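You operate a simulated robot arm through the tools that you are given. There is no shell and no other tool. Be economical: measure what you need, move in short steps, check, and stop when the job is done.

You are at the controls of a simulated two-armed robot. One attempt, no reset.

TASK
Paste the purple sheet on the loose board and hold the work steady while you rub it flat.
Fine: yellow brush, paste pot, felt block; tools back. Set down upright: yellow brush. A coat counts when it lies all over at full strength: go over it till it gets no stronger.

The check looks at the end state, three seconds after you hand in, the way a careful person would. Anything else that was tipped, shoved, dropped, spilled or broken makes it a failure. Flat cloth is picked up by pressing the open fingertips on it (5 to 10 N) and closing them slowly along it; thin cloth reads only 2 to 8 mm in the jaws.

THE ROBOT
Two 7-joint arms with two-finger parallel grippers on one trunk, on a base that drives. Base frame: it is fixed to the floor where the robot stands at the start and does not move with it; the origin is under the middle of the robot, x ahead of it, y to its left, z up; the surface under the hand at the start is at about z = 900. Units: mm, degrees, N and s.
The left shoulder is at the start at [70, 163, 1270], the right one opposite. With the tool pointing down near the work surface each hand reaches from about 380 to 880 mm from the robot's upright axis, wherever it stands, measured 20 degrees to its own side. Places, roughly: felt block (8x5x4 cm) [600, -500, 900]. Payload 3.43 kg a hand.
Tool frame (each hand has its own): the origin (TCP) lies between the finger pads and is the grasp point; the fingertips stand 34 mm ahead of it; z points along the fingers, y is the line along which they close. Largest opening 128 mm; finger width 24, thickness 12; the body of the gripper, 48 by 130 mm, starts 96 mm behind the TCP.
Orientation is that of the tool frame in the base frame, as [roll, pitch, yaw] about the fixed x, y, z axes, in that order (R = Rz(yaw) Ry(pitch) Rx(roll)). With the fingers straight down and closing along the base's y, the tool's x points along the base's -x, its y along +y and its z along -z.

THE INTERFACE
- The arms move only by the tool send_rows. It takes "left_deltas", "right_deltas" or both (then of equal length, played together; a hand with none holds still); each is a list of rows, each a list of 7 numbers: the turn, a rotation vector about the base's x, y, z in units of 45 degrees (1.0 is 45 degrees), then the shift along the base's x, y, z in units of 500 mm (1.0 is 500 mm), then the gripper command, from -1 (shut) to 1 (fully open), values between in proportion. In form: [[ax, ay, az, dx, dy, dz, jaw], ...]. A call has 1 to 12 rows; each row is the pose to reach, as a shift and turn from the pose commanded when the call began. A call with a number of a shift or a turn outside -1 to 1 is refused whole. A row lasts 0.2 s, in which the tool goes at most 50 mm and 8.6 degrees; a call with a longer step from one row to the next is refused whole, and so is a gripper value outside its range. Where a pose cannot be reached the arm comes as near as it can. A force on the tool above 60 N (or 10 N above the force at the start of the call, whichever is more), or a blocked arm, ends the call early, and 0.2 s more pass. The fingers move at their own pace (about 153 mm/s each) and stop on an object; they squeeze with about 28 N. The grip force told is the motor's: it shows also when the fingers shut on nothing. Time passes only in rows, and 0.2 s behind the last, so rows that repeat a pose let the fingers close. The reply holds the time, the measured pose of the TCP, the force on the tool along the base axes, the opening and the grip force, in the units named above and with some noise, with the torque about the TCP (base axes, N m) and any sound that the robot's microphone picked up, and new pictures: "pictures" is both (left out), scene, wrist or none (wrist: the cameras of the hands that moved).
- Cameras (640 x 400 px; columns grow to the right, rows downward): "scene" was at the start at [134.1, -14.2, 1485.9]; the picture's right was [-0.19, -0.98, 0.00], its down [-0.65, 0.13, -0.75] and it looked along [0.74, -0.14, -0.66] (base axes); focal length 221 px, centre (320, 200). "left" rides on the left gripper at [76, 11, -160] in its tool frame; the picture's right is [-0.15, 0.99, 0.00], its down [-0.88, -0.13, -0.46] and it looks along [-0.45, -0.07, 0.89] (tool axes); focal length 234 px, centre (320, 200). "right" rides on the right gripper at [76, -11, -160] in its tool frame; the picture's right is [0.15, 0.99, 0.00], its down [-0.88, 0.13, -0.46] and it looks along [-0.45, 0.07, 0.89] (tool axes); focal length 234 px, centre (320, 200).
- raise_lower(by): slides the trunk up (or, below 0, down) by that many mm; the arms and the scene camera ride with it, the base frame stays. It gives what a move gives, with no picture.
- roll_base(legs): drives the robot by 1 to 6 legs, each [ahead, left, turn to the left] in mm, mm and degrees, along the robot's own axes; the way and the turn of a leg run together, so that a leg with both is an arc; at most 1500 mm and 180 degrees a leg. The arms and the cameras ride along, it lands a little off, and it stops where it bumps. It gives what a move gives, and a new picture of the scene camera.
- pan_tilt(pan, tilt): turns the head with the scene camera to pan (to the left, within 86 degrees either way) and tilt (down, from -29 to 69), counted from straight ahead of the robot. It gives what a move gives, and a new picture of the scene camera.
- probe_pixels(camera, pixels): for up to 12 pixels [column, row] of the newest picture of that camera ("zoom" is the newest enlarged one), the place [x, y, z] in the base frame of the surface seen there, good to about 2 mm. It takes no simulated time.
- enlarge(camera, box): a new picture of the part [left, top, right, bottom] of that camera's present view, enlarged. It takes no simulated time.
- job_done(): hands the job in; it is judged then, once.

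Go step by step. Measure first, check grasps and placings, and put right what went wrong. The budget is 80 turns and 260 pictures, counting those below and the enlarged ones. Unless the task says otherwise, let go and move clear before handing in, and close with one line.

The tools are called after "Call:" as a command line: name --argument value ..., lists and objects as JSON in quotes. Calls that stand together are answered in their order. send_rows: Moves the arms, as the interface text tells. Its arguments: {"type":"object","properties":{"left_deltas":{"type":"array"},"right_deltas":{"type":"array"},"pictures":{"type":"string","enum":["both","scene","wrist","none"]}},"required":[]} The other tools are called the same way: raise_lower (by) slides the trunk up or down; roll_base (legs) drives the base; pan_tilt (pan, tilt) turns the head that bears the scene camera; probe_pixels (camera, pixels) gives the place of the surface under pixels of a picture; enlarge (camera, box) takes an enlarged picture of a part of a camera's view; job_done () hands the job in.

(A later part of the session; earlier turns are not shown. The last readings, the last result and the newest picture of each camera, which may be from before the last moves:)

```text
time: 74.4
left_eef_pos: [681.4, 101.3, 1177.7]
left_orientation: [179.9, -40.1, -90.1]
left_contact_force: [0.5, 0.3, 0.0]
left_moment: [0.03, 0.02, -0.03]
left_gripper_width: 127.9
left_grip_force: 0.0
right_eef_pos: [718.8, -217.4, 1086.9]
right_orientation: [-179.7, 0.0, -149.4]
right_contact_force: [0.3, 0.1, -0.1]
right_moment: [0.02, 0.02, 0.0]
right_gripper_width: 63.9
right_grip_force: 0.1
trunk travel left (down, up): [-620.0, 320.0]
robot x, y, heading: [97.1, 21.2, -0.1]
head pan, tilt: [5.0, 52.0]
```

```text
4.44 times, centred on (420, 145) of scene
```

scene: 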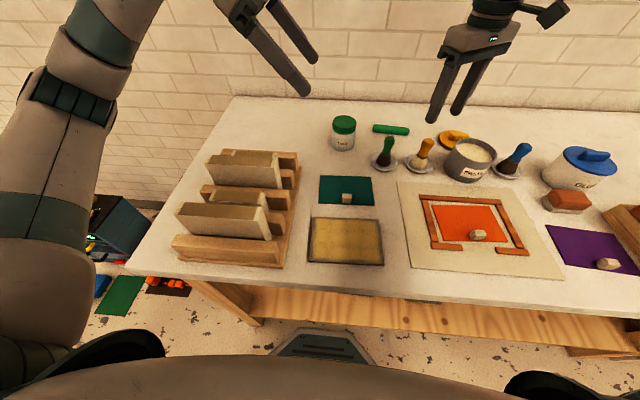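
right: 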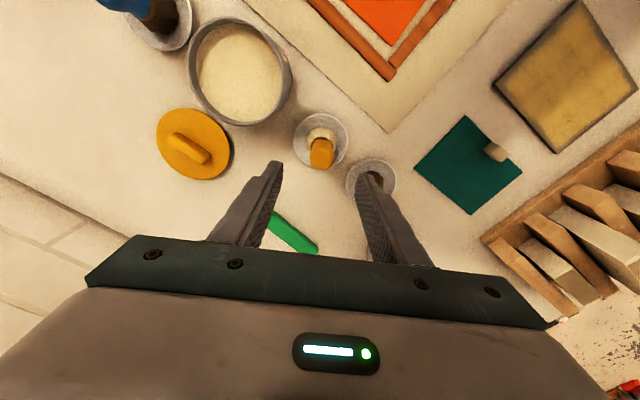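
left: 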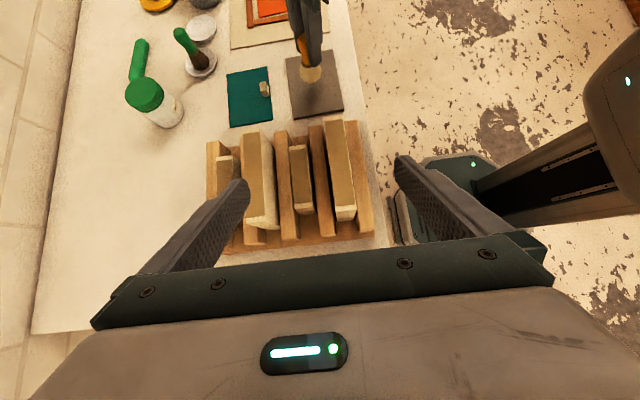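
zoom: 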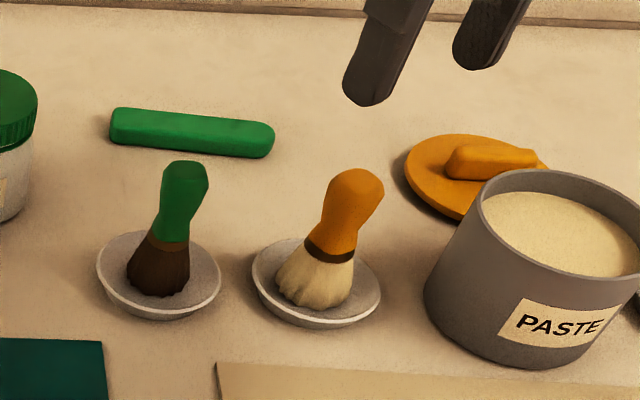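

The brush stands upright in its saucer. Next is the purple sheet: drive back and to the right to reach it.

Call:
roll_base --legs '[[-218, -155, 0]]'

Call:
send_rows --right_deltas '[[0, 0, -0.18, -0.02, -0.06, 0, 0], [0, 0, -0.36, -0.06, -0.12, 0, 0], [0, 0, -0.54, -0.1, -0.2, 0, 0], [0, 0, -0.68, -0.1, -0.28, 0, 0], [0, 0, -0.68, -0.1, -0.32, 0, 0], [0, 0, -0.68, -0.1, -0.32, 0, 0]]'

```text
time: 76.2
left_eef_pos: [467.2, -51.3, 1177.9]
left_orientation: [-180.0, -40.1, -89.9]
left_contact_force: [0.4, -0.7, -1.0]
left_moment: [-0.04, -0.01, 0.0]
left_gripper_width: 128.2
left_grip_force: 0.1
right_eef_pos: [505.2, -369.7, 1088.1]
right_orientation: [-179.7, 0.0, -149.4]
right_contact_force: [-0.3, -0.1, -0.2]
right_moment: [0.01, 0.02, -0.03]
right_gripper_width: 64.1
right_grip_force: 0.1
trunk travel left (down, up): [-620.0, 320.0]
robot x, y, heading: [-112.9, -128.5, 0.2]
head pan, tilt: [5.0, 52.0]
```

scene: 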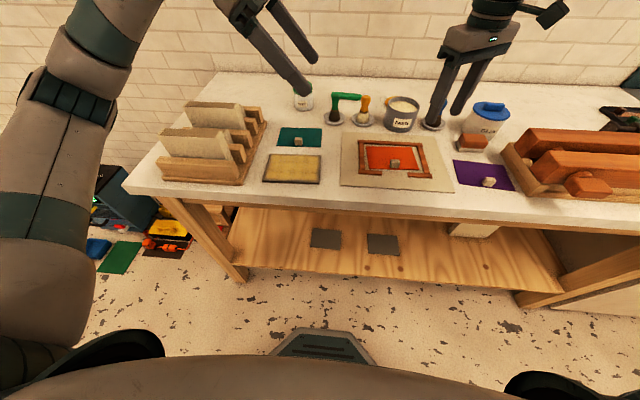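

```text
time: 77.6
left_eef_pos: [466.1, -52.1, 1178.0]
left_orientation: [-180.0, -40.1, -89.9]
left_contact_force: [-0.6, 0.2, 0.1]
left_moment: [0.01, -0.02, 0.02]
left_gripper_width: 128.1
left_grip_force: 0.0
right_eef_pos: [456.5, -529.7, 1089.0]
right_orientation: [-179.8, 0.0, -179.9]
right_contact_force: [-0.1, 0.1, -0.6]
right_moment: [-0.02, 0.02, -0.04]
right_gripper_width: 63.9
right_grip_force: 0.1
trunk travel left (down, up): [-620.0, 320.0]
robot x, y, heading: [-113.0, -133.0, -0.1]
head pan, tilt: [5.0, 52.0]
```

scene: 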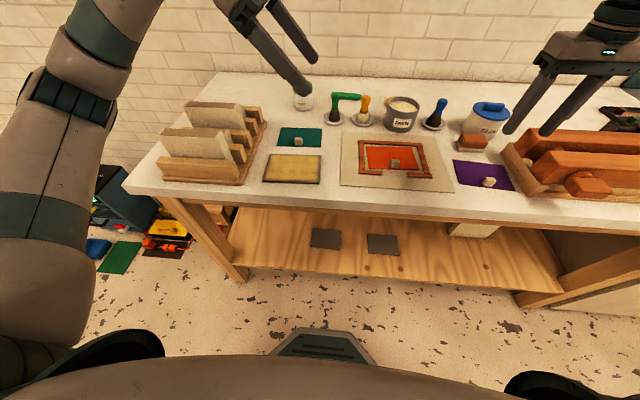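
right: 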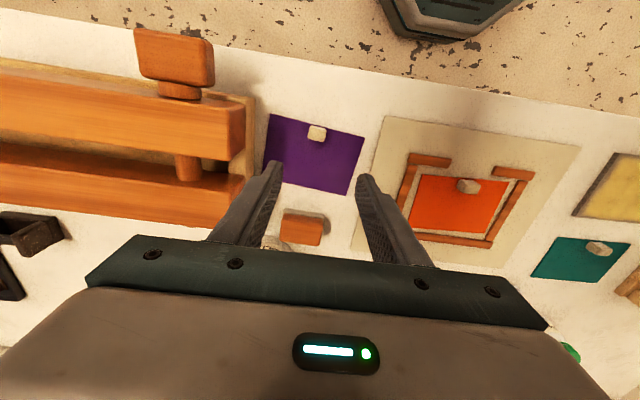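

Hand is over the sheet. Measure the sheet corners and cube from the wrist camera.

Call:
enlarge --camera "right" --box '[240, 90, 400, 190]'

Call:
probe_pixels --camera "right" --pixels '[[270, 116], [363, 137], [348, 193], [264, 170], [317, 130], [317, 138], [310, 134], [325, 134], [318, 126], [317, 160]]'

```text
4.00 times, centred on (320, 140) of right
```

zoom: 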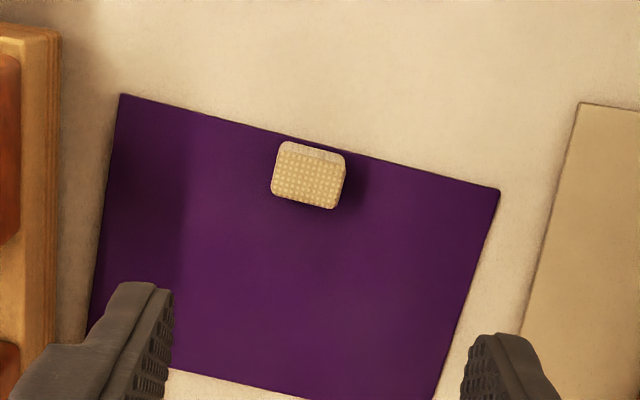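

```text
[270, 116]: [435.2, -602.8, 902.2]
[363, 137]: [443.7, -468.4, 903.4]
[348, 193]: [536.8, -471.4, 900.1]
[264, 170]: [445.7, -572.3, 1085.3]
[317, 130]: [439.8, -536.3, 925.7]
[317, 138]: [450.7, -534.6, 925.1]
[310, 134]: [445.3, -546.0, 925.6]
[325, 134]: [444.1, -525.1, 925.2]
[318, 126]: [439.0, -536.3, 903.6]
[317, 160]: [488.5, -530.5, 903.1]
```

The cube sits centred on the sheet's front edge at [446,-535.5], top 925.5, about 22 mm wide, so it's probably a lifting tab. I'll align to the sheet's yaw (-3.6°), descend and grip it.

Call:
send_rows --right_deltas '[[0, 0, -0.08, -0.021, -0.012, -0.08, 0], [0, 0, -0.08, -0.021, -0.012, -0.16, 0], [0, 0, -0.08, -0.021, -0.012, -0.24, -0.2], [0, 0, -0.08, -0.021, -0.012, -0.28, -0.3], [0, 0, -0.08, -0.021, -0.012, -0.296, -0.3], [0, 0, -0.08, -0.021, -0.012, -0.3, -0.3], [0, 0, -0.08, -0.021, -0.012, -0.3, -0.3]]' --pictures "wrist"

```text
time: 79.2
left_eef_pos: [466.6, -51.1, 1177.2]
left_orientation: [180.0, -40.0, -89.9]
left_contact_force: [-0.2, 0.0, 0.4]
left_moment: [-0.03, 0.0, -0.01]
left_gripper_width: 128.2
left_grip_force: 0.0
right_eef_pos: [445.6, -535.9, 936.2]
right_orientation: [-179.8, 0.0, 176.5]
right_contact_force: [1.7, -0.9, 2.7]
right_moment: [0.06, -0.06, 0.01]
right_gripper_width: 44.4
right_grip_force: 0.1
trunk travel left (down, up): [-620.0, 320.0]
robot x, y, heading: [-114.1, -129.8, 0.1]
head pan, tilt: [5.0, 52.0]
```

right: 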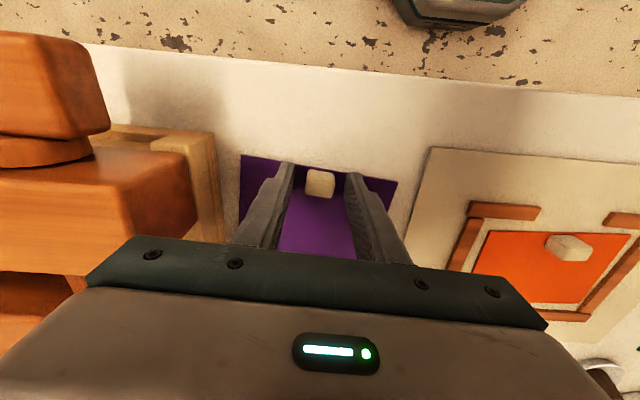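

Tips just touch the sheet; rise 2 mm, close on the cube and lift slightly.

Call:
send_rows --right_deltas '[[0, 0, 0, 0, 0, 0.006, -0.3], [0, 0, 0, 0, 0, 0.006, -0.6], [0, 0, 0, 0, 0, 0.006, -1], [0, 0, 0, 0, 0, 0.006, -1], [0, 0, 0, 0, 0, 0.04, -1], [0, 0, 0, 0, 0, 0.1, -1], [0, 0, 0, 0, 0, 0.1, -1]]'

Call:
enlarge --camera "scene" --box '[430, 110, 560, 210]'

```text
time: 80.8
left_eef_pos: [466.7, -50.1, 1177.3]
left_orientation: [-180.0, -40.1, -89.8]
left_contact_force: [0.4, -0.8, 0.0]
left_moment: [-0.03, 0.03, 0.0]
left_gripper_width: 128.2
left_grip_force: 0.0
right_eef_pos: [445.6, -535.4, 987.4]
right_orientation: [-179.8, -0.1, 176.5]
right_contact_force: [0.3, -0.5, 0.2]
right_moment: [0.0, 0.03, 0.02]
right_gripper_width: 22.6
right_grip_force: 28.2
trunk travel left (down, up): [-620.0, 320.0]
robot x, y, heading: [-115.1, -132.7, -0.1]
head pan, tilt: [5.0, 52.0]
```

scene: 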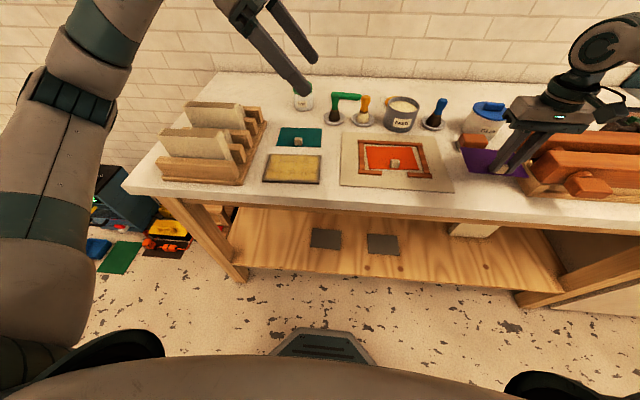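
right: 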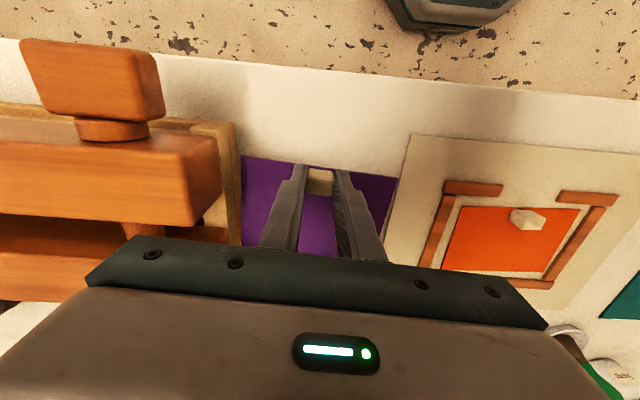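

```text
4.00 times, centred on (495, 160) of scene
```

zoom: 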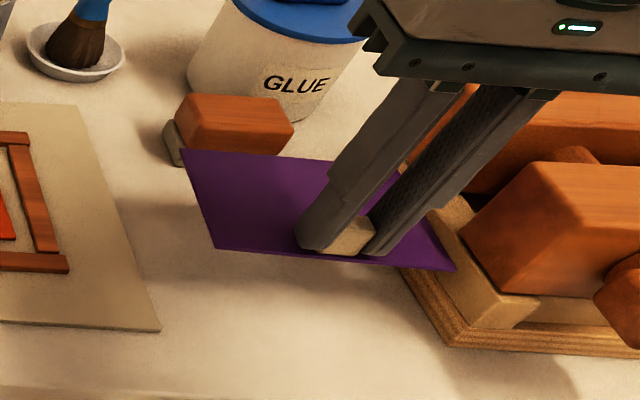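

The sheet is stiff and comes up with the tab. Lift to z≈1080 and drive left to the board.

Call:
send_rows --right_deltas '[[0, 0, 0, 0, 0, 0.07, -1], [0, 0, 0, 0, 0, 0.14, -1], [0, 0, 0, 0, 0, 0.18, -1]]' --pictures "none"

Call:
roll_base --legs '[[0, 372, 0]]'

Call:
send_rows --right_deltas '[[0, 0, 0.06, -0.02, 0.06, 0, -1], [0, 0, 0.12, -0.04, 0.14, 0, -1], [0, 0, 0.12, -0.04, 0.22, 0, -1], [0, 0, 0.12, -0.04, 0.3, 0, -1], [0, 0, 0.12, -0.04, 0.3, 0, -1]]' --pictures "scene"

Call:
enlarge --camera "scene" --box '[380, 110, 500, 210]'

```text
time: 81.6
left_eef_pos: [466.1, -50.3, 1177.3]
left_orientation: [-180.0, -40.0, -90.0]
left_contact_force: [0.4, 0.0, -0.5]
left_moment: [0.0, 0.0, -0.01]
left_gripper_width: 127.8
left_grip_force: 0.0
right_eef_pos: [445.9, -535.2, 1077.8]
right_orientation: [-179.8, -0.1, 176.5]
right_contact_force: [-0.4, 0.1, -0.5]
right_moment: [0.02, 0.0, 0.01]
right_gripper_width: 22.3
right_grip_force: 28.0
trunk travel left (down, up): [-620.0, 320.0]
robot x, y, heading: [-111.4, -133.8, -0.2]
head pan, tilt: [5.0, 52.0]
```

```text
time: 84.0
left_eef_pos: [466.8, 315.9, 1177.6]
left_orientation: [-180.0, -40.0, -90.3]
left_contact_force: [-0.5, -0.1, 0.2]
left_moment: [0.0, -0.06, -0.02]
left_gripper_width: 128.3
left_grip_force: 0.0
right_eef_pos: [442.8, -168.2, 1077.0]
right_orientation: [-179.7, 0.0, 176.1]
right_contact_force: [0.5, -0.1, -0.9]
right_moment: [-0.02, -0.02, -0.01]
right_gripper_width: 22.7
right_grip_force: 28.0
trunk travel left (down, up): [-620.0, 320.0]
robot x, y, heading: [-112.5, 234.4, -0.1]
head pan, tilt: [5.0, 52.0]
```

scene: 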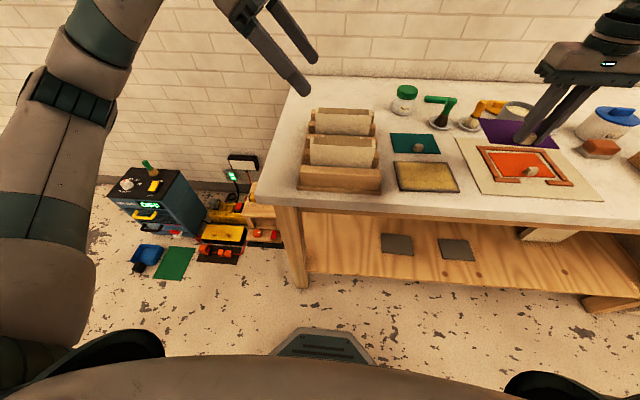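

```text
time: 85.2
left_eef_pos: [468.4, 313.7, 1177.6]
left_orientation: [-180.0, -40.1, -90.3]
left_contact_force: [0.5, -0.5, -0.1]
left_moment: [0.03, 0.01, 0.01]
left_gripper_width: 127.8
left_grip_force: 0.1
right_eef_pos: [422.9, -19.1, 1076.2]
right_orientation: [-179.8, 0.0, -178.5]
right_contact_force: [0.2, -0.1, 0.2]
right_moment: [0.01, -0.01, -0.01]
right_gripper_width: 22.6
right_grip_force: 27.9
trunk travel left (down, up): [-620.0, 320.0]
robot x, y, heading: [-109.5, 237.2, -0.3]
head pan, tilt: [5.0, 52.0]
```

scene: 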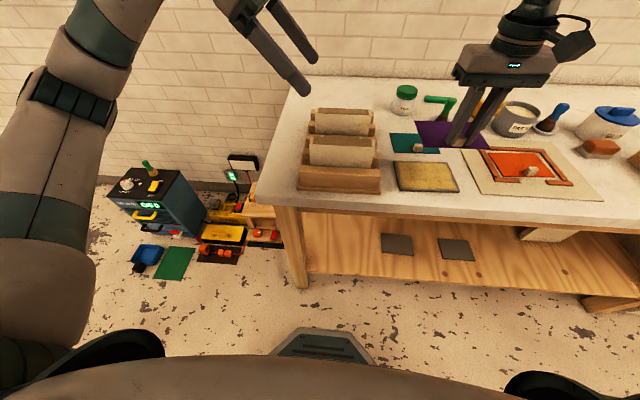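

```text
4.00 times, centred on (440, 160) of scene
```

zoom: 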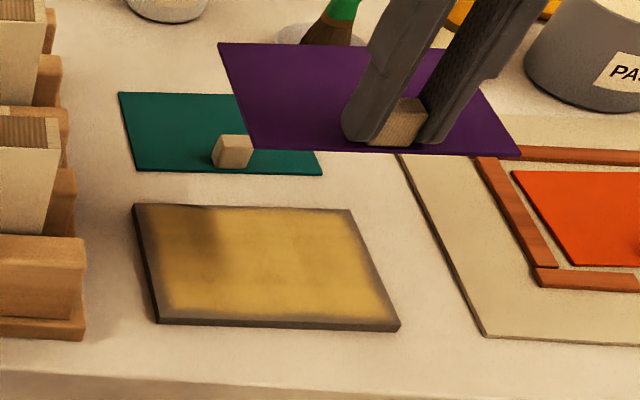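

Board is clear; measure its corners and the held sheet's front corners precisely.

Call:
probe_pixels --camera "zoom" --pixels '[[138, 207], [348, 213], [394, 325], [160, 318], [223, 48], [251, 146], [514, 153], [136, 208], [351, 216], [162, 320], [396, 322], [265, 265]]'

```text
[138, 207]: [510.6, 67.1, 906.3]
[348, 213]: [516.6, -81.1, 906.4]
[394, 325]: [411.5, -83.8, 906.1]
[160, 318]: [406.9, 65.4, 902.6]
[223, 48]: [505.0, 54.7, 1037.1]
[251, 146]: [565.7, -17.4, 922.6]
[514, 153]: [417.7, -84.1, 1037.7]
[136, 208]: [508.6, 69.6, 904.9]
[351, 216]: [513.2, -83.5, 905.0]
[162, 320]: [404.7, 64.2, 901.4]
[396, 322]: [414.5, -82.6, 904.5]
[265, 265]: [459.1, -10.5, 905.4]
```

Board centre is (462,-9), yaw 2°; held sheet centre is about (462,-17), yaw 1.5°. Shift 8 mm in y and descend to just above the board.

Call:
send_rows --right_deltas '[[0, 0, 0.01, -0.001, 0.016, -0.02, -1], [0, 0, 0.01, -0.001, 0.016, -0.1, -1], [0, 0, 0.01, -0.001, 0.016, -0.18, -1], [0, 0, 0.01, -0.001, 0.016, -0.23, -1], [0, 0, 0.01, -0.001, 0.016, -0.246, -1], [0, 0, 0.01, -0.001, 0.016, -0.246, -1]]' --pictures "wrist"

Call:
enlarge --camera "scene" --box '[380, 110, 500, 210]'

```text
time: 86.6
left_eef_pos: [468.0, 316.2, 1176.7]
left_orientation: [-180.0, -40.1, -90.3]
left_contact_force: [0.6, -0.2, 0.1]
left_moment: [-0.01, -0.02, -0.04]
left_gripper_width: 128.0
left_grip_force: 0.1
right_eef_pos: [423.0, -10.8, 951.9]
right_orientation: [-179.8, -0.1, -177.9]
right_contact_force: [-1.2, -0.8, -0.8]
right_moment: [-0.02, 0.01, 0.01]
right_gripper_width: 22.5
right_grip_force: 28.1
trunk travel left (down, up): [-620.0, 320.0]
robot x, y, heading: [-113.1, 238.8, -0.1]
head pan, tilt: [5.0, 52.0]
```

right: 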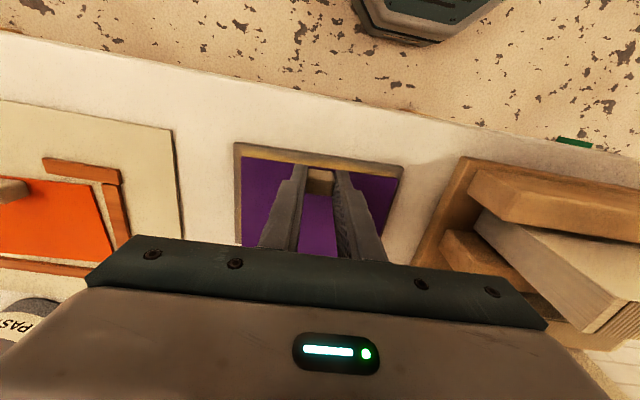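

```text
4.00 times, centred on (440, 160) of scene
```

zoom: 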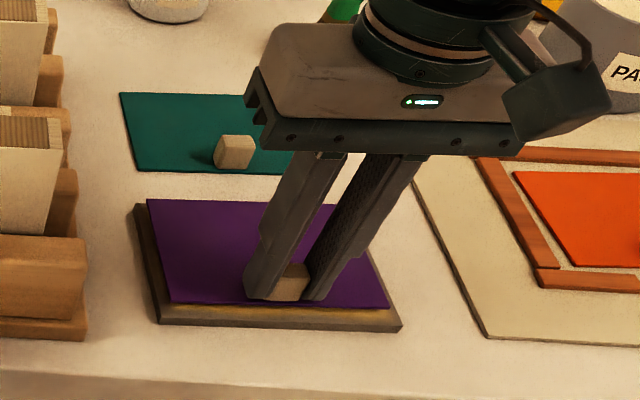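

Sheet hovers about 6 mm above. Probe its corners against the board's.

Call:
probe_pixels --camera "zoom" --pixels '[[173, 300], [384, 303], [151, 203], [164, 322], [396, 326], [138, 208], [240, 302], [240, 320], [353, 275]]'

Call:
probe_pixels --camera "right" --pixels '[[244, 160], [394, 182], [238, 145], [402, 168], [243, 210], [237, 200]]'

```text
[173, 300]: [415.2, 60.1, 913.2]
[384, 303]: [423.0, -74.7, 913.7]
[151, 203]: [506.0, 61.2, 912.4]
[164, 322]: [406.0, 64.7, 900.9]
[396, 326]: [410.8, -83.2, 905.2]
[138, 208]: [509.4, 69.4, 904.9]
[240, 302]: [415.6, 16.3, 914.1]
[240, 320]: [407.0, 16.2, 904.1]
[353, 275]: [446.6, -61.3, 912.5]
```

```text
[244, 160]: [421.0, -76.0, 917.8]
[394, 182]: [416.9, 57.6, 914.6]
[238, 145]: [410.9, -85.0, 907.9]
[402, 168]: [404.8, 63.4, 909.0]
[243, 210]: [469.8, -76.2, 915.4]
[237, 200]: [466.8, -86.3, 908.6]
```

Margins are about 9 mm front / 3 rear and 5 left / 9 right, so nudge -3 mm in x and -2 mm in y, then lower into contact.

Call:
send_rows --right_deltas '[[0, 0, -0.008, -0.006, -0.004, 0, -1], [0, 0, -0.008, -0.006, -0.004, -0.006, -1], [0, 0, -0.008, -0.006, -0.004, -0.012, -1], [0, 0, -0.008, -0.006, -0.004, -0.016, -1], [0, 0, -0.008, -0.006, -0.004, -0.018, -1]]' --pictures "wrist"

Call:
enlarge --camera "scene" --box '[380, 110, 500, 210]'

```text
time: 87.8
left_eef_pos: [465.4, 316.4, 1179.6]
left_orientation: [-179.9, -40.2, -90.2]
left_contact_force: [-0.3, -0.7, 0.5]
left_moment: [0.0, 0.0, -0.03]
left_gripper_width: 128.1
left_grip_force: 0.1
right_eef_pos: [420.3, -11.3, 947.2]
right_orientation: [-179.8, 0.2, -178.4]
right_contact_force: [2.5, -2.5, 20.6]
right_moment: [0.0, -0.12, -0.02]
right_gripper_width: 22.6
right_grip_force: 27.5
trunk travel left (down, up): [-620.0, 320.0]
robot x, y, heading: [-114.5, 234.9, -0.4]
head pan, tilt: [5.0, 52.0]
```

right: 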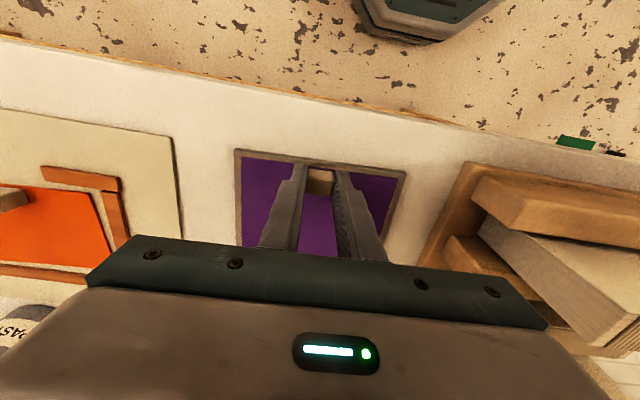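

```text
4.00 times, centred on (440, 160) of scene
```

zoom: 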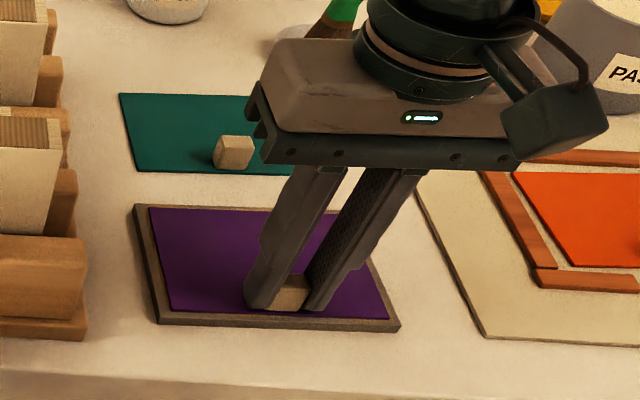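

Well aligned and in contact (20 N). Release and rise.

Call:
send_rows --right_deltas '[[0, 0, 0, 0, 0, 0.001, -1], [0, 0, 0, 0, 0, 0.002, -0.6], [0, 0, 0, 0, 0, 0.003, -0.4], [0, 0, 0, 0, 0, 0.003, -0.2], [0, 0, 0, 0, 0, 0.003, -0.2], [0, 0, 0, 0, 0, 0.06, -0.2], [0, 0, 0, 0, 0, 0.14, -0.2], [0, 0, 0, 0, 0, 0.24, -0.2], [0, 0, 0, 0, 0, 0.3, -0.2]]' --pictures "wrist"

Call:
enlarge --camera "scene" --box '[380, 110, 500, 210]'

```text
time: 89.8
left_eef_pos: [466.7, 316.8, 1178.2]
left_orientation: [-179.9, -40.1, -90.3]
left_contact_force: [-0.3, 0.6, -0.8]
left_moment: [0.0, -0.02, 0.0]
left_gripper_width: 127.9
left_grip_force: 0.0
right_eef_pos: [418.6, -11.7, 1094.0]
right_orientation: [-179.8, -0.1, -178.3]
right_contact_force: [0.1, 0.2, -0.3]
right_moment: [-0.02, 0.01, -0.01]
right_gripper_width: 51.2
right_grip_force: 0.0
trunk travel left (down, up): [-620.0, 320.0]
robot x, y, heading: [-111.0, 234.8, -0.2]
head pan, tilt: [5.0, 52.0]
```

right: 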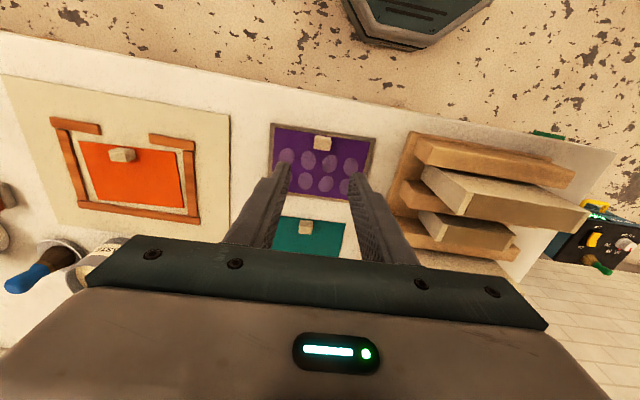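

```text
4.00 times, centred on (440, 160) of scene
```

zoom: 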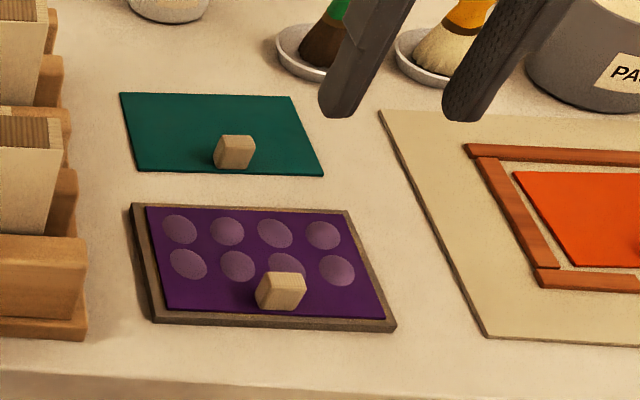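

The sheet is bonded, showing eight bubbles to rub out. Measure the bubbles, then drive over to the felt block.

Call:
probe_pixels --camera "zoom" --pixels '[[180, 229], [323, 235], [188, 264], [337, 270], [281, 275], [281, 300], [265, 300]]'

Call:
roll_base --legs '[[122, -385, 0]]'

Call:
send_rows --right_deltas '[[0, 0, -0.18, 0, -0.05, 0, 0.2], [0, 0, -0.36, 0.01, -0.1, 0, 0.2], [0, 0, -0.54, 0.02, -0.15, 0, 0.2], [0, 0, -0.72, 0.03, -0.2, 0, 0.2], [0, 0, -0.9, 0.03, -0.25, 0, 0.2], [0, 0, -1, 0.03, -0.25, 0, 0.2], [0, 0, -1, 0.03, -0.25, 0, 0.2]]'

```text
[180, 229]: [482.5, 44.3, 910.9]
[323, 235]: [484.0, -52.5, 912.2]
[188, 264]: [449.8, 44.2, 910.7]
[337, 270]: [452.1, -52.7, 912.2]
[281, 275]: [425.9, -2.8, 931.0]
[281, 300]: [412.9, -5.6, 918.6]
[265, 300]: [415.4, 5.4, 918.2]
```

```text
time: 92.3
left_eef_pos: [587.6, -66.8, 1177.0]
left_orientation: [180.0, -40.1, -90.3]
left_contact_force: [-0.9, 0.4, -0.9]
left_moment: [-0.03, 0.0, -0.05]
left_gripper_width: 128.1
left_grip_force: 0.1
right_eef_pos: [539.2, -396.0, 1094.1]
right_orientation: [-179.8, 0.0, -178.3]
right_contact_force: [-0.3, -0.2, 0.3]
right_moment: [0.0, 0.02, -0.04]
right_gripper_width: 50.8
right_grip_force: 0.0
trunk travel left (down, up): [-620.0, 320.0]
robot x, y, heading: [7.7, -147.1, -0.4]
head pan, tilt: [5.0, 52.0]
```

scene: 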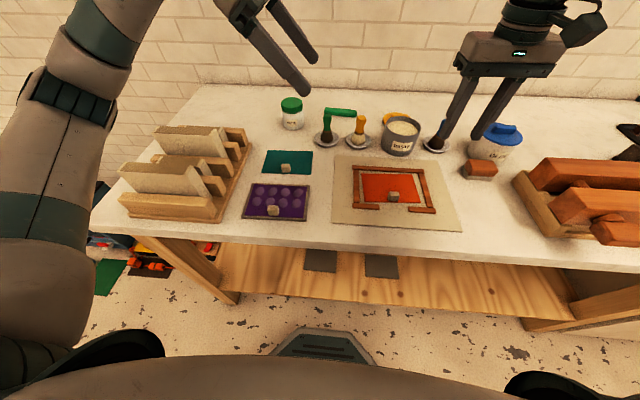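

```text
time: 93.9
left_eef_pos: [587.3, -68.8, 1176.7]
left_orientation: [-179.9, -40.0, -90.2]
left_contact_force: [0.0, 0.0, 0.2]
left_moment: [0.04, 0.02, 0.01]
left_gripper_width: 127.9
left_grip_force: 0.0
right_eef_pos: [553.7, -522.3, 1096.3]
right_orientation: [-179.8, 0.0, 136.6]
right_contact_force: [-0.2, 0.4, 0.4]
right_moment: [0.01, 0.02, -0.03]
right_gripper_width: 76.9
right_grip_force: 0.1
trunk travel left (down, up): [-620.0, 320.0]
robot x, y, heading: [7.9, -145.9, -0.4]
head pan, tilt: [5.0, 52.0]
```

scene: 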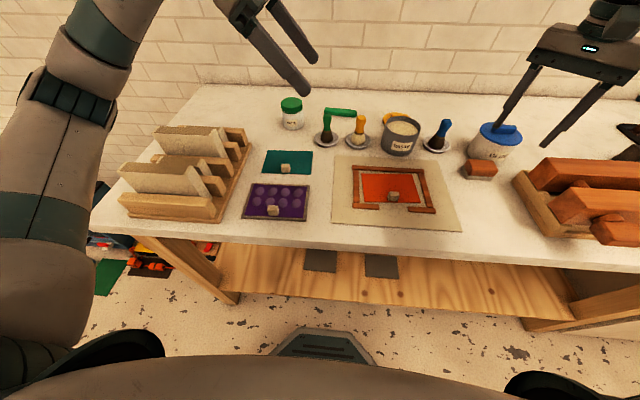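
right: 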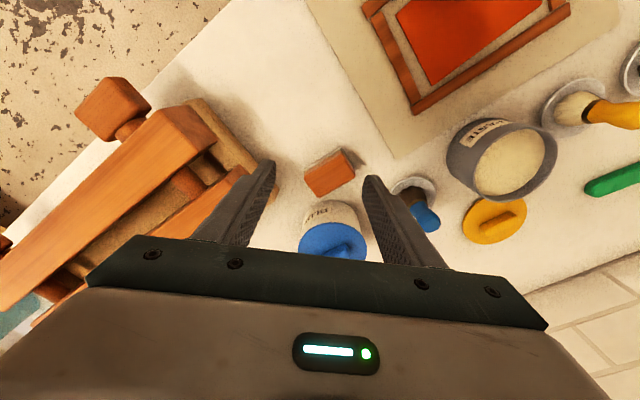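

Measure the felt block's top corners and the glue pot's near face.

Call:
enlarge --camera "right" --box '[260, 120, 420, 260]'

Call:
probe_pixels --camera "right" --pixels '[[306, 172], [341, 150], [353, 173], [318, 195], [330, 172], [330, 160], [340, 215], [308, 225], [358, 225], [414, 190]]'

```text
2.86 times, centred on (340, 190) of right
```

zoom: 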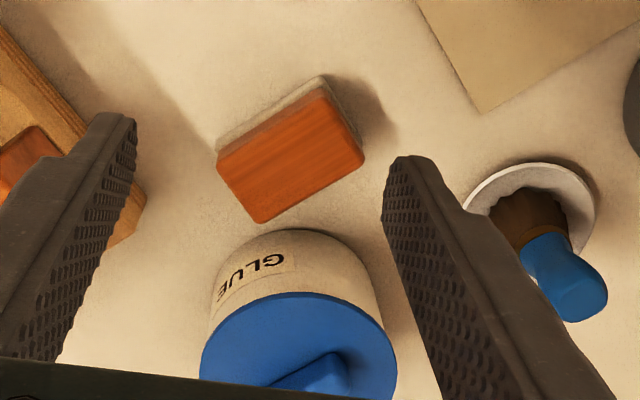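

```text
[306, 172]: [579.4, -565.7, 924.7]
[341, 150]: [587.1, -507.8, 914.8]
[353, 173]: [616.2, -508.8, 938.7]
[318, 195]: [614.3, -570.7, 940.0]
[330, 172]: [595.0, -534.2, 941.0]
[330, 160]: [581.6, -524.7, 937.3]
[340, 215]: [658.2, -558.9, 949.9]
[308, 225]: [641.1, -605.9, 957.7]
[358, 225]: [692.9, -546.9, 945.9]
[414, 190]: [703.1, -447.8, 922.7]
```

Block centre is about (597.5,-538), top 940, long axis along y. I'll grip it across y (80 mm): turn back to yaw 180, open to 92 and come down to a look height.

Call:
send_rows --right_deltas '[[0, 0, 0.18, 0.02, -0.008, 0, 0.44], [0, 0, 0.36, 0.04, -0.016, 0, 0.44], [0, 0, 0.54, 0.06, -0.03, 0, 0.44], [0, 0, 0.72, 0.088, -0.032, 0, 0.44], [0, 0, 0.9, 0.088, -0.032, -0.06, 0.44], [0, 0, 0.965, 0.088, -0.032, -0.14, 0.44], [0, 0, 0.965, 0.088, -0.032, -0.2, 0.44], [0, 0, 0.965, 0.088, -0.032, -0.2, 0.44]]'

Call:
enlarge --camera "scene" --box '[430, 90, 570, 210]'

```text
time: 95.7
left_eef_pos: [587.2, -68.0, 1178.4]
left_orientation: [-179.9, -40.1, -90.2]
left_contact_force: [0.2, 0.2, 0.6]
left_moment: [-0.01, 0.0, 0.02]
left_gripper_width: 127.9
left_grip_force: 0.1
right_eef_pos: [600.4, -538.6, 992.6]
right_orientation: [-179.8, 0.1, -179.9]
right_contact_force: [0.0, 0.1, 0.4]
right_moment: [0.05, -0.03, -0.01]
right_gripper_width: 91.9
right_grip_force: 0.1
trunk travel left (down, up): [-620.0, 320.0]
robot x, y, heading: [3.7, -147.5, -0.4]
head pan, tilt: [5.0, 52.0]
```

scene: 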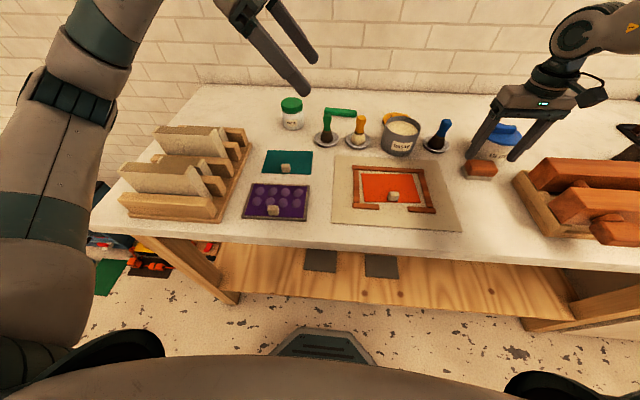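
right: 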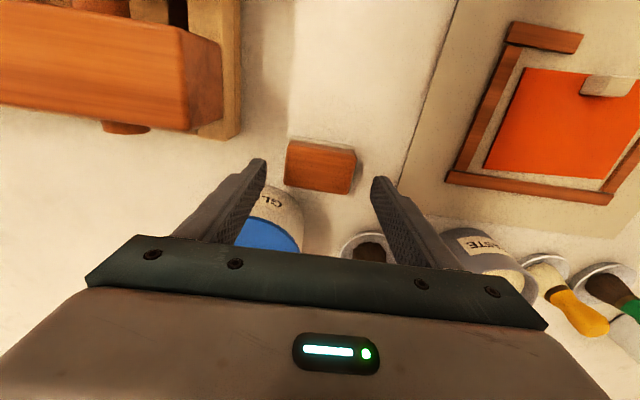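

```text
3.33 times, centred on (500, 150) of scene
```

zoom: 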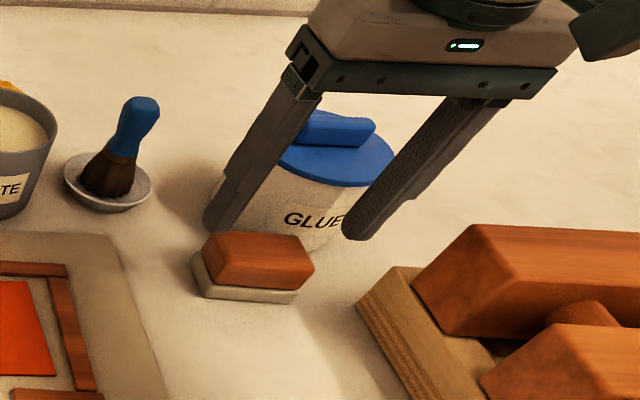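

The block is centred under the hand. Descend to TCP 946 (tips on the wooden part) and close.

Call:
send_rows --right_deltas '[[0, 0, 0, -0.004, 0, -0.04, 0.44], [0, 0, 0, -0.004, 0, -0.08, 0.44], [0, 0, 0, -0.004, 0, -0.093, 0.44], [0, 0, 0, -0.004, 0, -0.093, 0.3], [0, 0, 0, -0.004, 0, -0.093, 0.1], [0, 0, 0, -0.004, 0, -0.093, -0.2], [0, 0, 0, -0.004, 0, -0.093, -0.2]]' --pictures "wrist"

Call:
enlarge --camera "scene" --box '[430, 90, 570, 210]'

```text
time: 97.3
left_eef_pos: [587.0, -69.2, 1176.9]
left_orientation: [180.0, -40.0, -90.2]
left_contact_force: [-0.3, -0.2, -1.1]
left_moment: [0.05, 0.05, -0.03]
left_gripper_width: 128.0
left_grip_force: 0.1
right_eef_pos: [596.3, -539.5, 946.6]
right_orientation: [-179.8, 0.1, -179.9]
right_contact_force: [-0.2, 0.1, 0.6]
right_moment: [0.02, 0.04, -0.03]
right_gripper_width: 69.6
right_grip_force: 27.8
trunk travel left (down, up): [-620.0, 320.0]
robot x, y, heading: [7.7, -145.7, -0.4]
head pan, tilt: [5.0, 52.0]
```

right: 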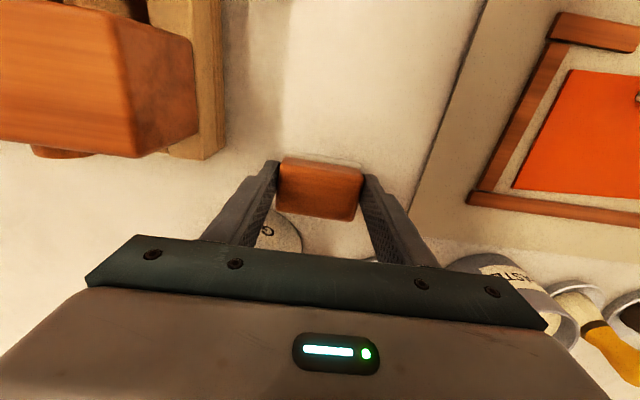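

```text
3.33 times, centred on (500, 150) of scene
```

zoom: 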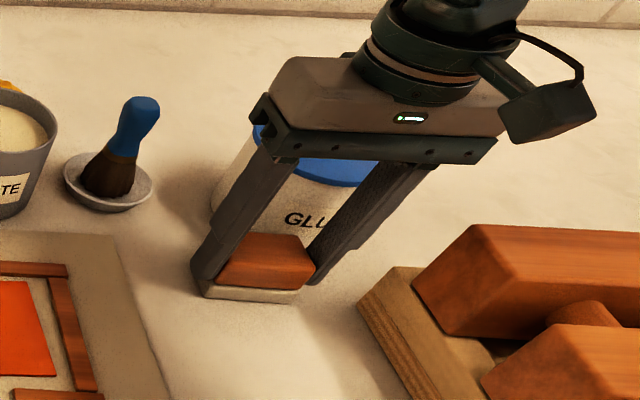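

Block gripped (69.6 mm). Lift and drive to the board with the base at about y=180, so both hands can reach.

Call:
send_rows --right_deltas '[[0, 0, 0, 0, 0, 0.05, -0.3], [0, 0, 0, 0, 0, 0.13, -0.3], [0, 0, 0, 0, 0, 0.21, -0.3], [0, 0, 0, 0, 0, 0.28, -0.3]]' --pictures "none"

Call:
roll_base --legs '[[-122, 326, 0.4]]'

Call:
send_rows --left_deltas '[[0, 0, 0, 0, -0.08, 0, 1], [0, 0, 0, 0, -0.16, 0, 1], [0, 0, 0, 0, -0.24, 0, 1], [0, 0, 0, 0, -0.32, 0, 1], [0, 0, 0, 0, -0.36, -0.04, 1], [0, 0, 0, 0, -0.36, -0.12, 1], [0, 0, 0, 0, -0.36, -0.2, 1], [0, 0, 0, 0, -0.36, -0.28, 1], [0, 0, 0, 0, -0.36, -0.28, 1]]'

```text
time: 98.3
left_eef_pos: [586.9, -68.3, 1178.2]
left_orientation: [-179.9, -40.1, -90.3]
left_contact_force: [-0.7, -0.2, -0.3]
left_moment: [-0.02, 0.03, 0.01]
left_gripper_width: 128.2
left_grip_force: 0.1
right_eef_pos: [595.9, -537.5, 1089.1]
right_orientation: [-179.7, 0.0, -179.9]
right_contact_force: [-0.5, 0.4, -0.6]
right_moment: [-0.01, 0.01, -0.04]
right_gripper_width: 69.4
right_grip_force: 27.7
trunk travel left (down, up): [-620.0, 320.0]
robot x, y, heading: [8.8, -148.1, -0.4]
head pan, tilt: [5.0, 52.0]
```

```text
time: 100.6
left_eef_pos: [465.3, 259.6, 1177.2]
left_orientation: [-180.0, -40.0, -90.0]
left_contact_force: [-0.7, -0.8, 0.1]
left_moment: [0.03, -0.02, -0.03]
left_gripper_width: 127.9
left_grip_force: 0.1
right_eef_pos: [476.7, -209.4, 1089.0]
right_orientation: [-179.8, -0.1, -179.6]
right_contact_force: [0.6, 0.2, -0.6]
right_moment: [0.01, 0.01, 0.02]
right_gripper_width: 69.4
right_grip_force: 27.6
trunk travel left (down, up): [-620.0, 320.0]
robot x, y, heading: [-115.8, 175.1, 0.0]
head pan, tilt: [5.0, 52.0]
```

scene: 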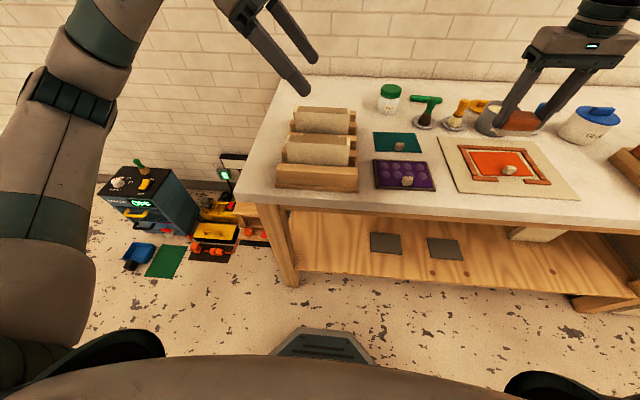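

```text
time: 102.6
left_eef_pos: [464.3, 77.0, 1037.9]
left_orientation: [-179.8, -40.2, -90.1]
left_contact_force: [-0.5, -0.2, 0.4]
left_moment: [0.01, -0.02, 0.03]
left_gripper_width: 127.7
left_grip_force: 0.1
right_eef_pos: [476.5, -211.1, 1088.4]
right_orientation: [-179.8, 0.1, -179.7]
right_contact_force: [0.9, 0.0, -1.7]
right_moment: [-0.01, -0.02, -0.01]
right_gripper_width: 69.4
right_grip_force: 28.0
trunk travel left (down, up): [-620.0, 320.0]
robot x, y, heading: [-112.8, 175.5, -0.2]
head pan, tilt: [5.0, 52.0]
```

scene: 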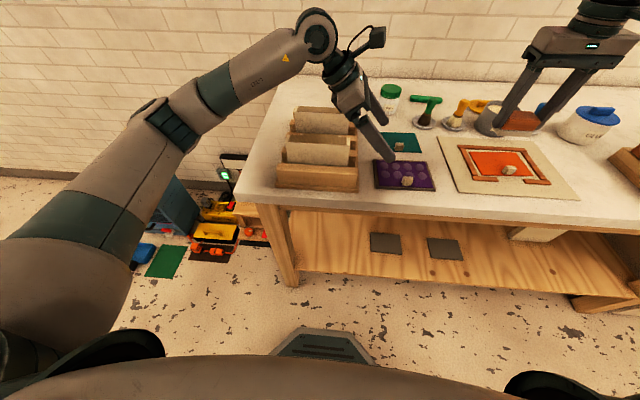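
left: 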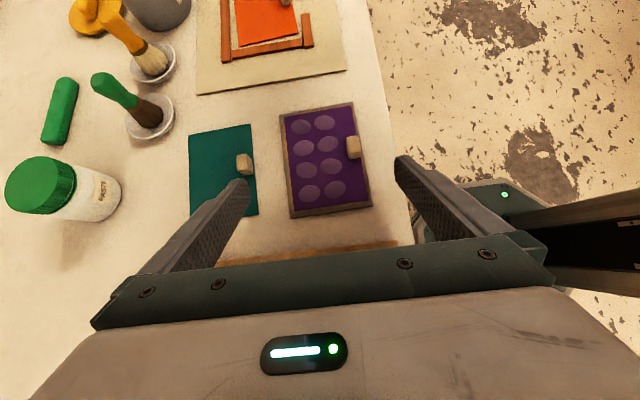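

Left hand reaches with a 40° tilt. Check the teal sheet's near corner and rack clearances before lowering the fingers.

Call:
probe_pixels --camera "left" --pixels '[[252, 125], [258, 214], [288, 215], [282, 118], [368, 206], [352, 105], [300, 262], [380, 250]]'

Call:
enlarge --camera "scene" --box '[270, 60, 450, 210]'

Call:
probe_pixels --camera "zoom" --pixels '[[300, 190], [290, 300], [305, 380], [300, 420], [310, 350], [280, 170], [318, 370]]'

```text
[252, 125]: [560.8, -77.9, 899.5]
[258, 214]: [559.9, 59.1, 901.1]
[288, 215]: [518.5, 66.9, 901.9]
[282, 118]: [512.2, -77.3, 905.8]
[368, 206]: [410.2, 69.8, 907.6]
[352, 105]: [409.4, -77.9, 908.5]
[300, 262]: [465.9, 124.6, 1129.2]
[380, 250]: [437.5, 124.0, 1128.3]
```

```text
2.67 times, centred on (360, 135) of scene
```

zoom: 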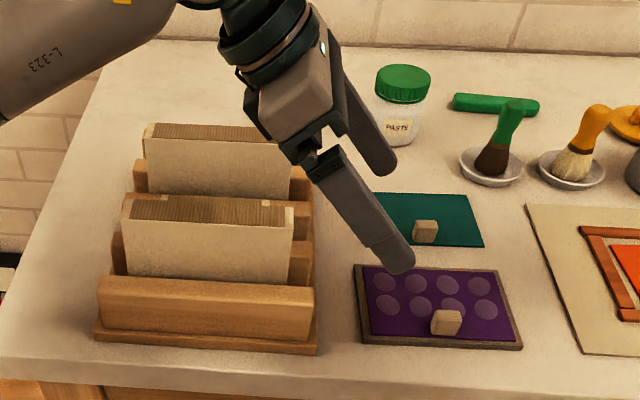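

```text
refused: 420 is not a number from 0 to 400
```

Call:
probe_pixels --camera "zoom" --pixels '[[290, 216], [270, 203], [220, 208], [297, 165], [295, 178], [310, 292], [300, 280], [317, 345], [312, 245]]'

```text
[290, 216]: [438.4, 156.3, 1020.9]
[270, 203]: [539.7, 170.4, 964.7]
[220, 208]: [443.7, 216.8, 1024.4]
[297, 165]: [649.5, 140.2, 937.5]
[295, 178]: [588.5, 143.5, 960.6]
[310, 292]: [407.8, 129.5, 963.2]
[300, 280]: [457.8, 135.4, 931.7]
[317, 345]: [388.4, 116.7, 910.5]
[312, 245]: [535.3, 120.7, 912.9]
```

The rack slab (top 1022 at x≈438, y≥156) would obstruct a left-leaning grip. Instead I'll turn the left hand 45° so it leans towards the front-left, and press closed fingertips on the front-left corner of the work.

Call:
send_rows --left_deltas '[[0, 0, 0.18, -0.02, 0, 0, 0.4], [0, 0, 0.36, -0.04, -0.01, 0, -0.2], [0, 0, 0.54, -0.06, -0.02, 0, -0.8], [0, 0, 0.72, -0.08, -0.03, -0.02, -1], [0, 0, 0.9, -0.1, -0.04, -0.04, -1], [0, 0, 1, -0.106, -0.04, -0.076, -1], [0, 0, 1, -0.106, -0.04, -0.076, -1]]'

Call:
enlarge --camera "scene" --box '[270, 60, 450, 210]'

```text
time: 104.2
left_eef_pos: [411.1, 60.0, 999.4]
left_orientation: [-179.9, -40.1, -44.9]
left_contact_force: [-0.3, 0.5, 0.2]
left_moment: [0.01, -0.01, 0.01]
left_gripper_width: 0.0
left_grip_force: 28.1
right_eef_pos: [476.8, -211.2, 1088.9]
right_orientation: [-179.8, 0.0, -179.6]
right_contact_force: [0.4, 1.0, -1.0]
right_moment: [-0.03, 0.02, 0.04]
right_gripper_width: 69.2
right_grip_force: 28.7
trunk travel left (down, up): [-620.0, 320.0]
robot x, y, heading: [-110.9, 177.3, -0.2]
head pan, tilt: [5.0, 52.0]
```

scene: 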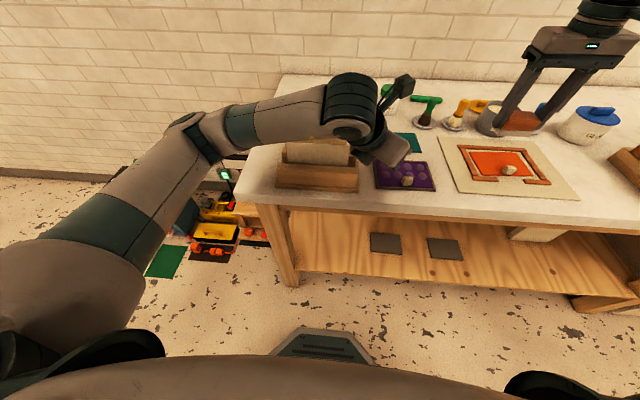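
left: 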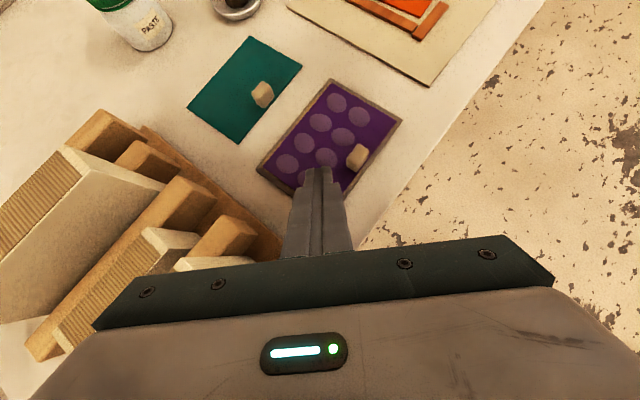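

```text
2.67 times, centred on (360, 135) of scene
```

zoom: 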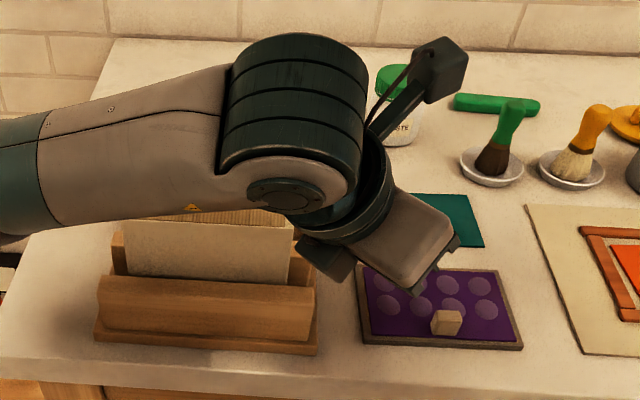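

The pose works and clears the rack front. I'll turn another 20° for more clearance and lower towards the corner.

Call:
send_rows --left_deltas '[[0, 0, 0.15, -0.002, -0.005, 0, -1], [0, 0, 0.3, -0.004, -0.01, -0.02, -1], [0, 0, 0.444, -0.005, -0.013, -0.05, -1], [0, 0, 0.444, -0.005, -0.013, -0.08, -1], [0, 0, 0.444, -0.005, -0.013, -0.1, -1], [0, 0, 0.444, -0.005, -0.013, -0.108, -1], [0, 0, 0.444, -0.005, -0.013, -0.113, -1], [0, 0, 0.444, -0.005, -0.013, -0.117, -1], [0, 0, 0.444, -0.005, -0.013, -0.117, -1]]' --pictures "wrist"

Call:
enlarge --camera "scene" --box '[270, 60, 450, 210]'

```text
time: 106.2
left_eef_pos: [409.5, 52.5, 943.2]
left_orientation: [-179.9, -40.3, -24.9]
left_contact_force: [3.2, 0.8, 19.3]
left_moment: [-0.1, -0.29, 0.04]
left_gripper_width: 0.1
left_grip_force: 27.6
right_eef_pos: [477.3, -211.0, 1090.6]
right_orientation: [-179.9, 0.0, -179.8]
right_contact_force: [0.0, -0.8, -1.0]
right_moment: [0.0, 0.0, 0.01]
right_gripper_width: 69.3
right_grip_force: 27.5
trunk travel left (down, up): [-620.0, 320.0]
robot x, y, heading: [-113.6, 175.4, -0.4]
head pan, tilt: [5.0, 52.0]
```

left: 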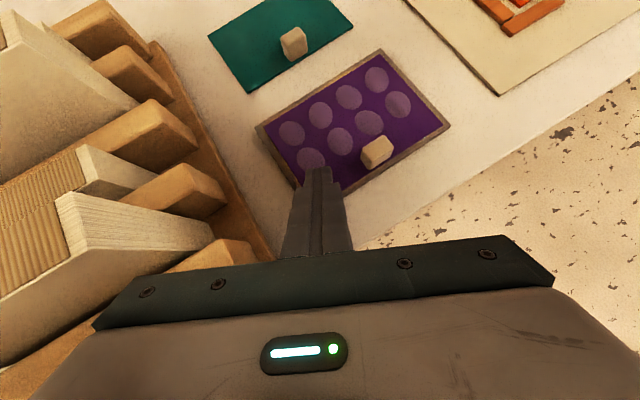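

```text
2.67 times, centred on (360, 135) of scene
```

zoom: 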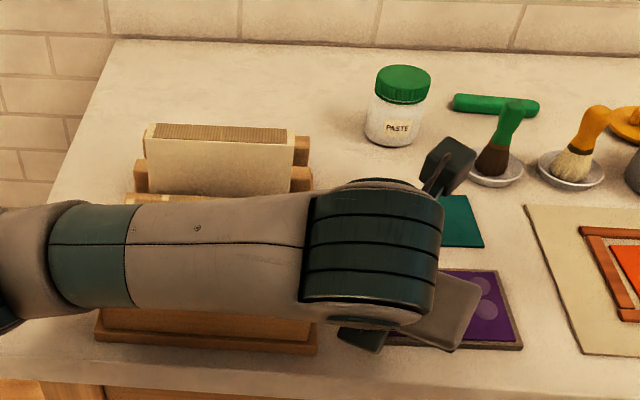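

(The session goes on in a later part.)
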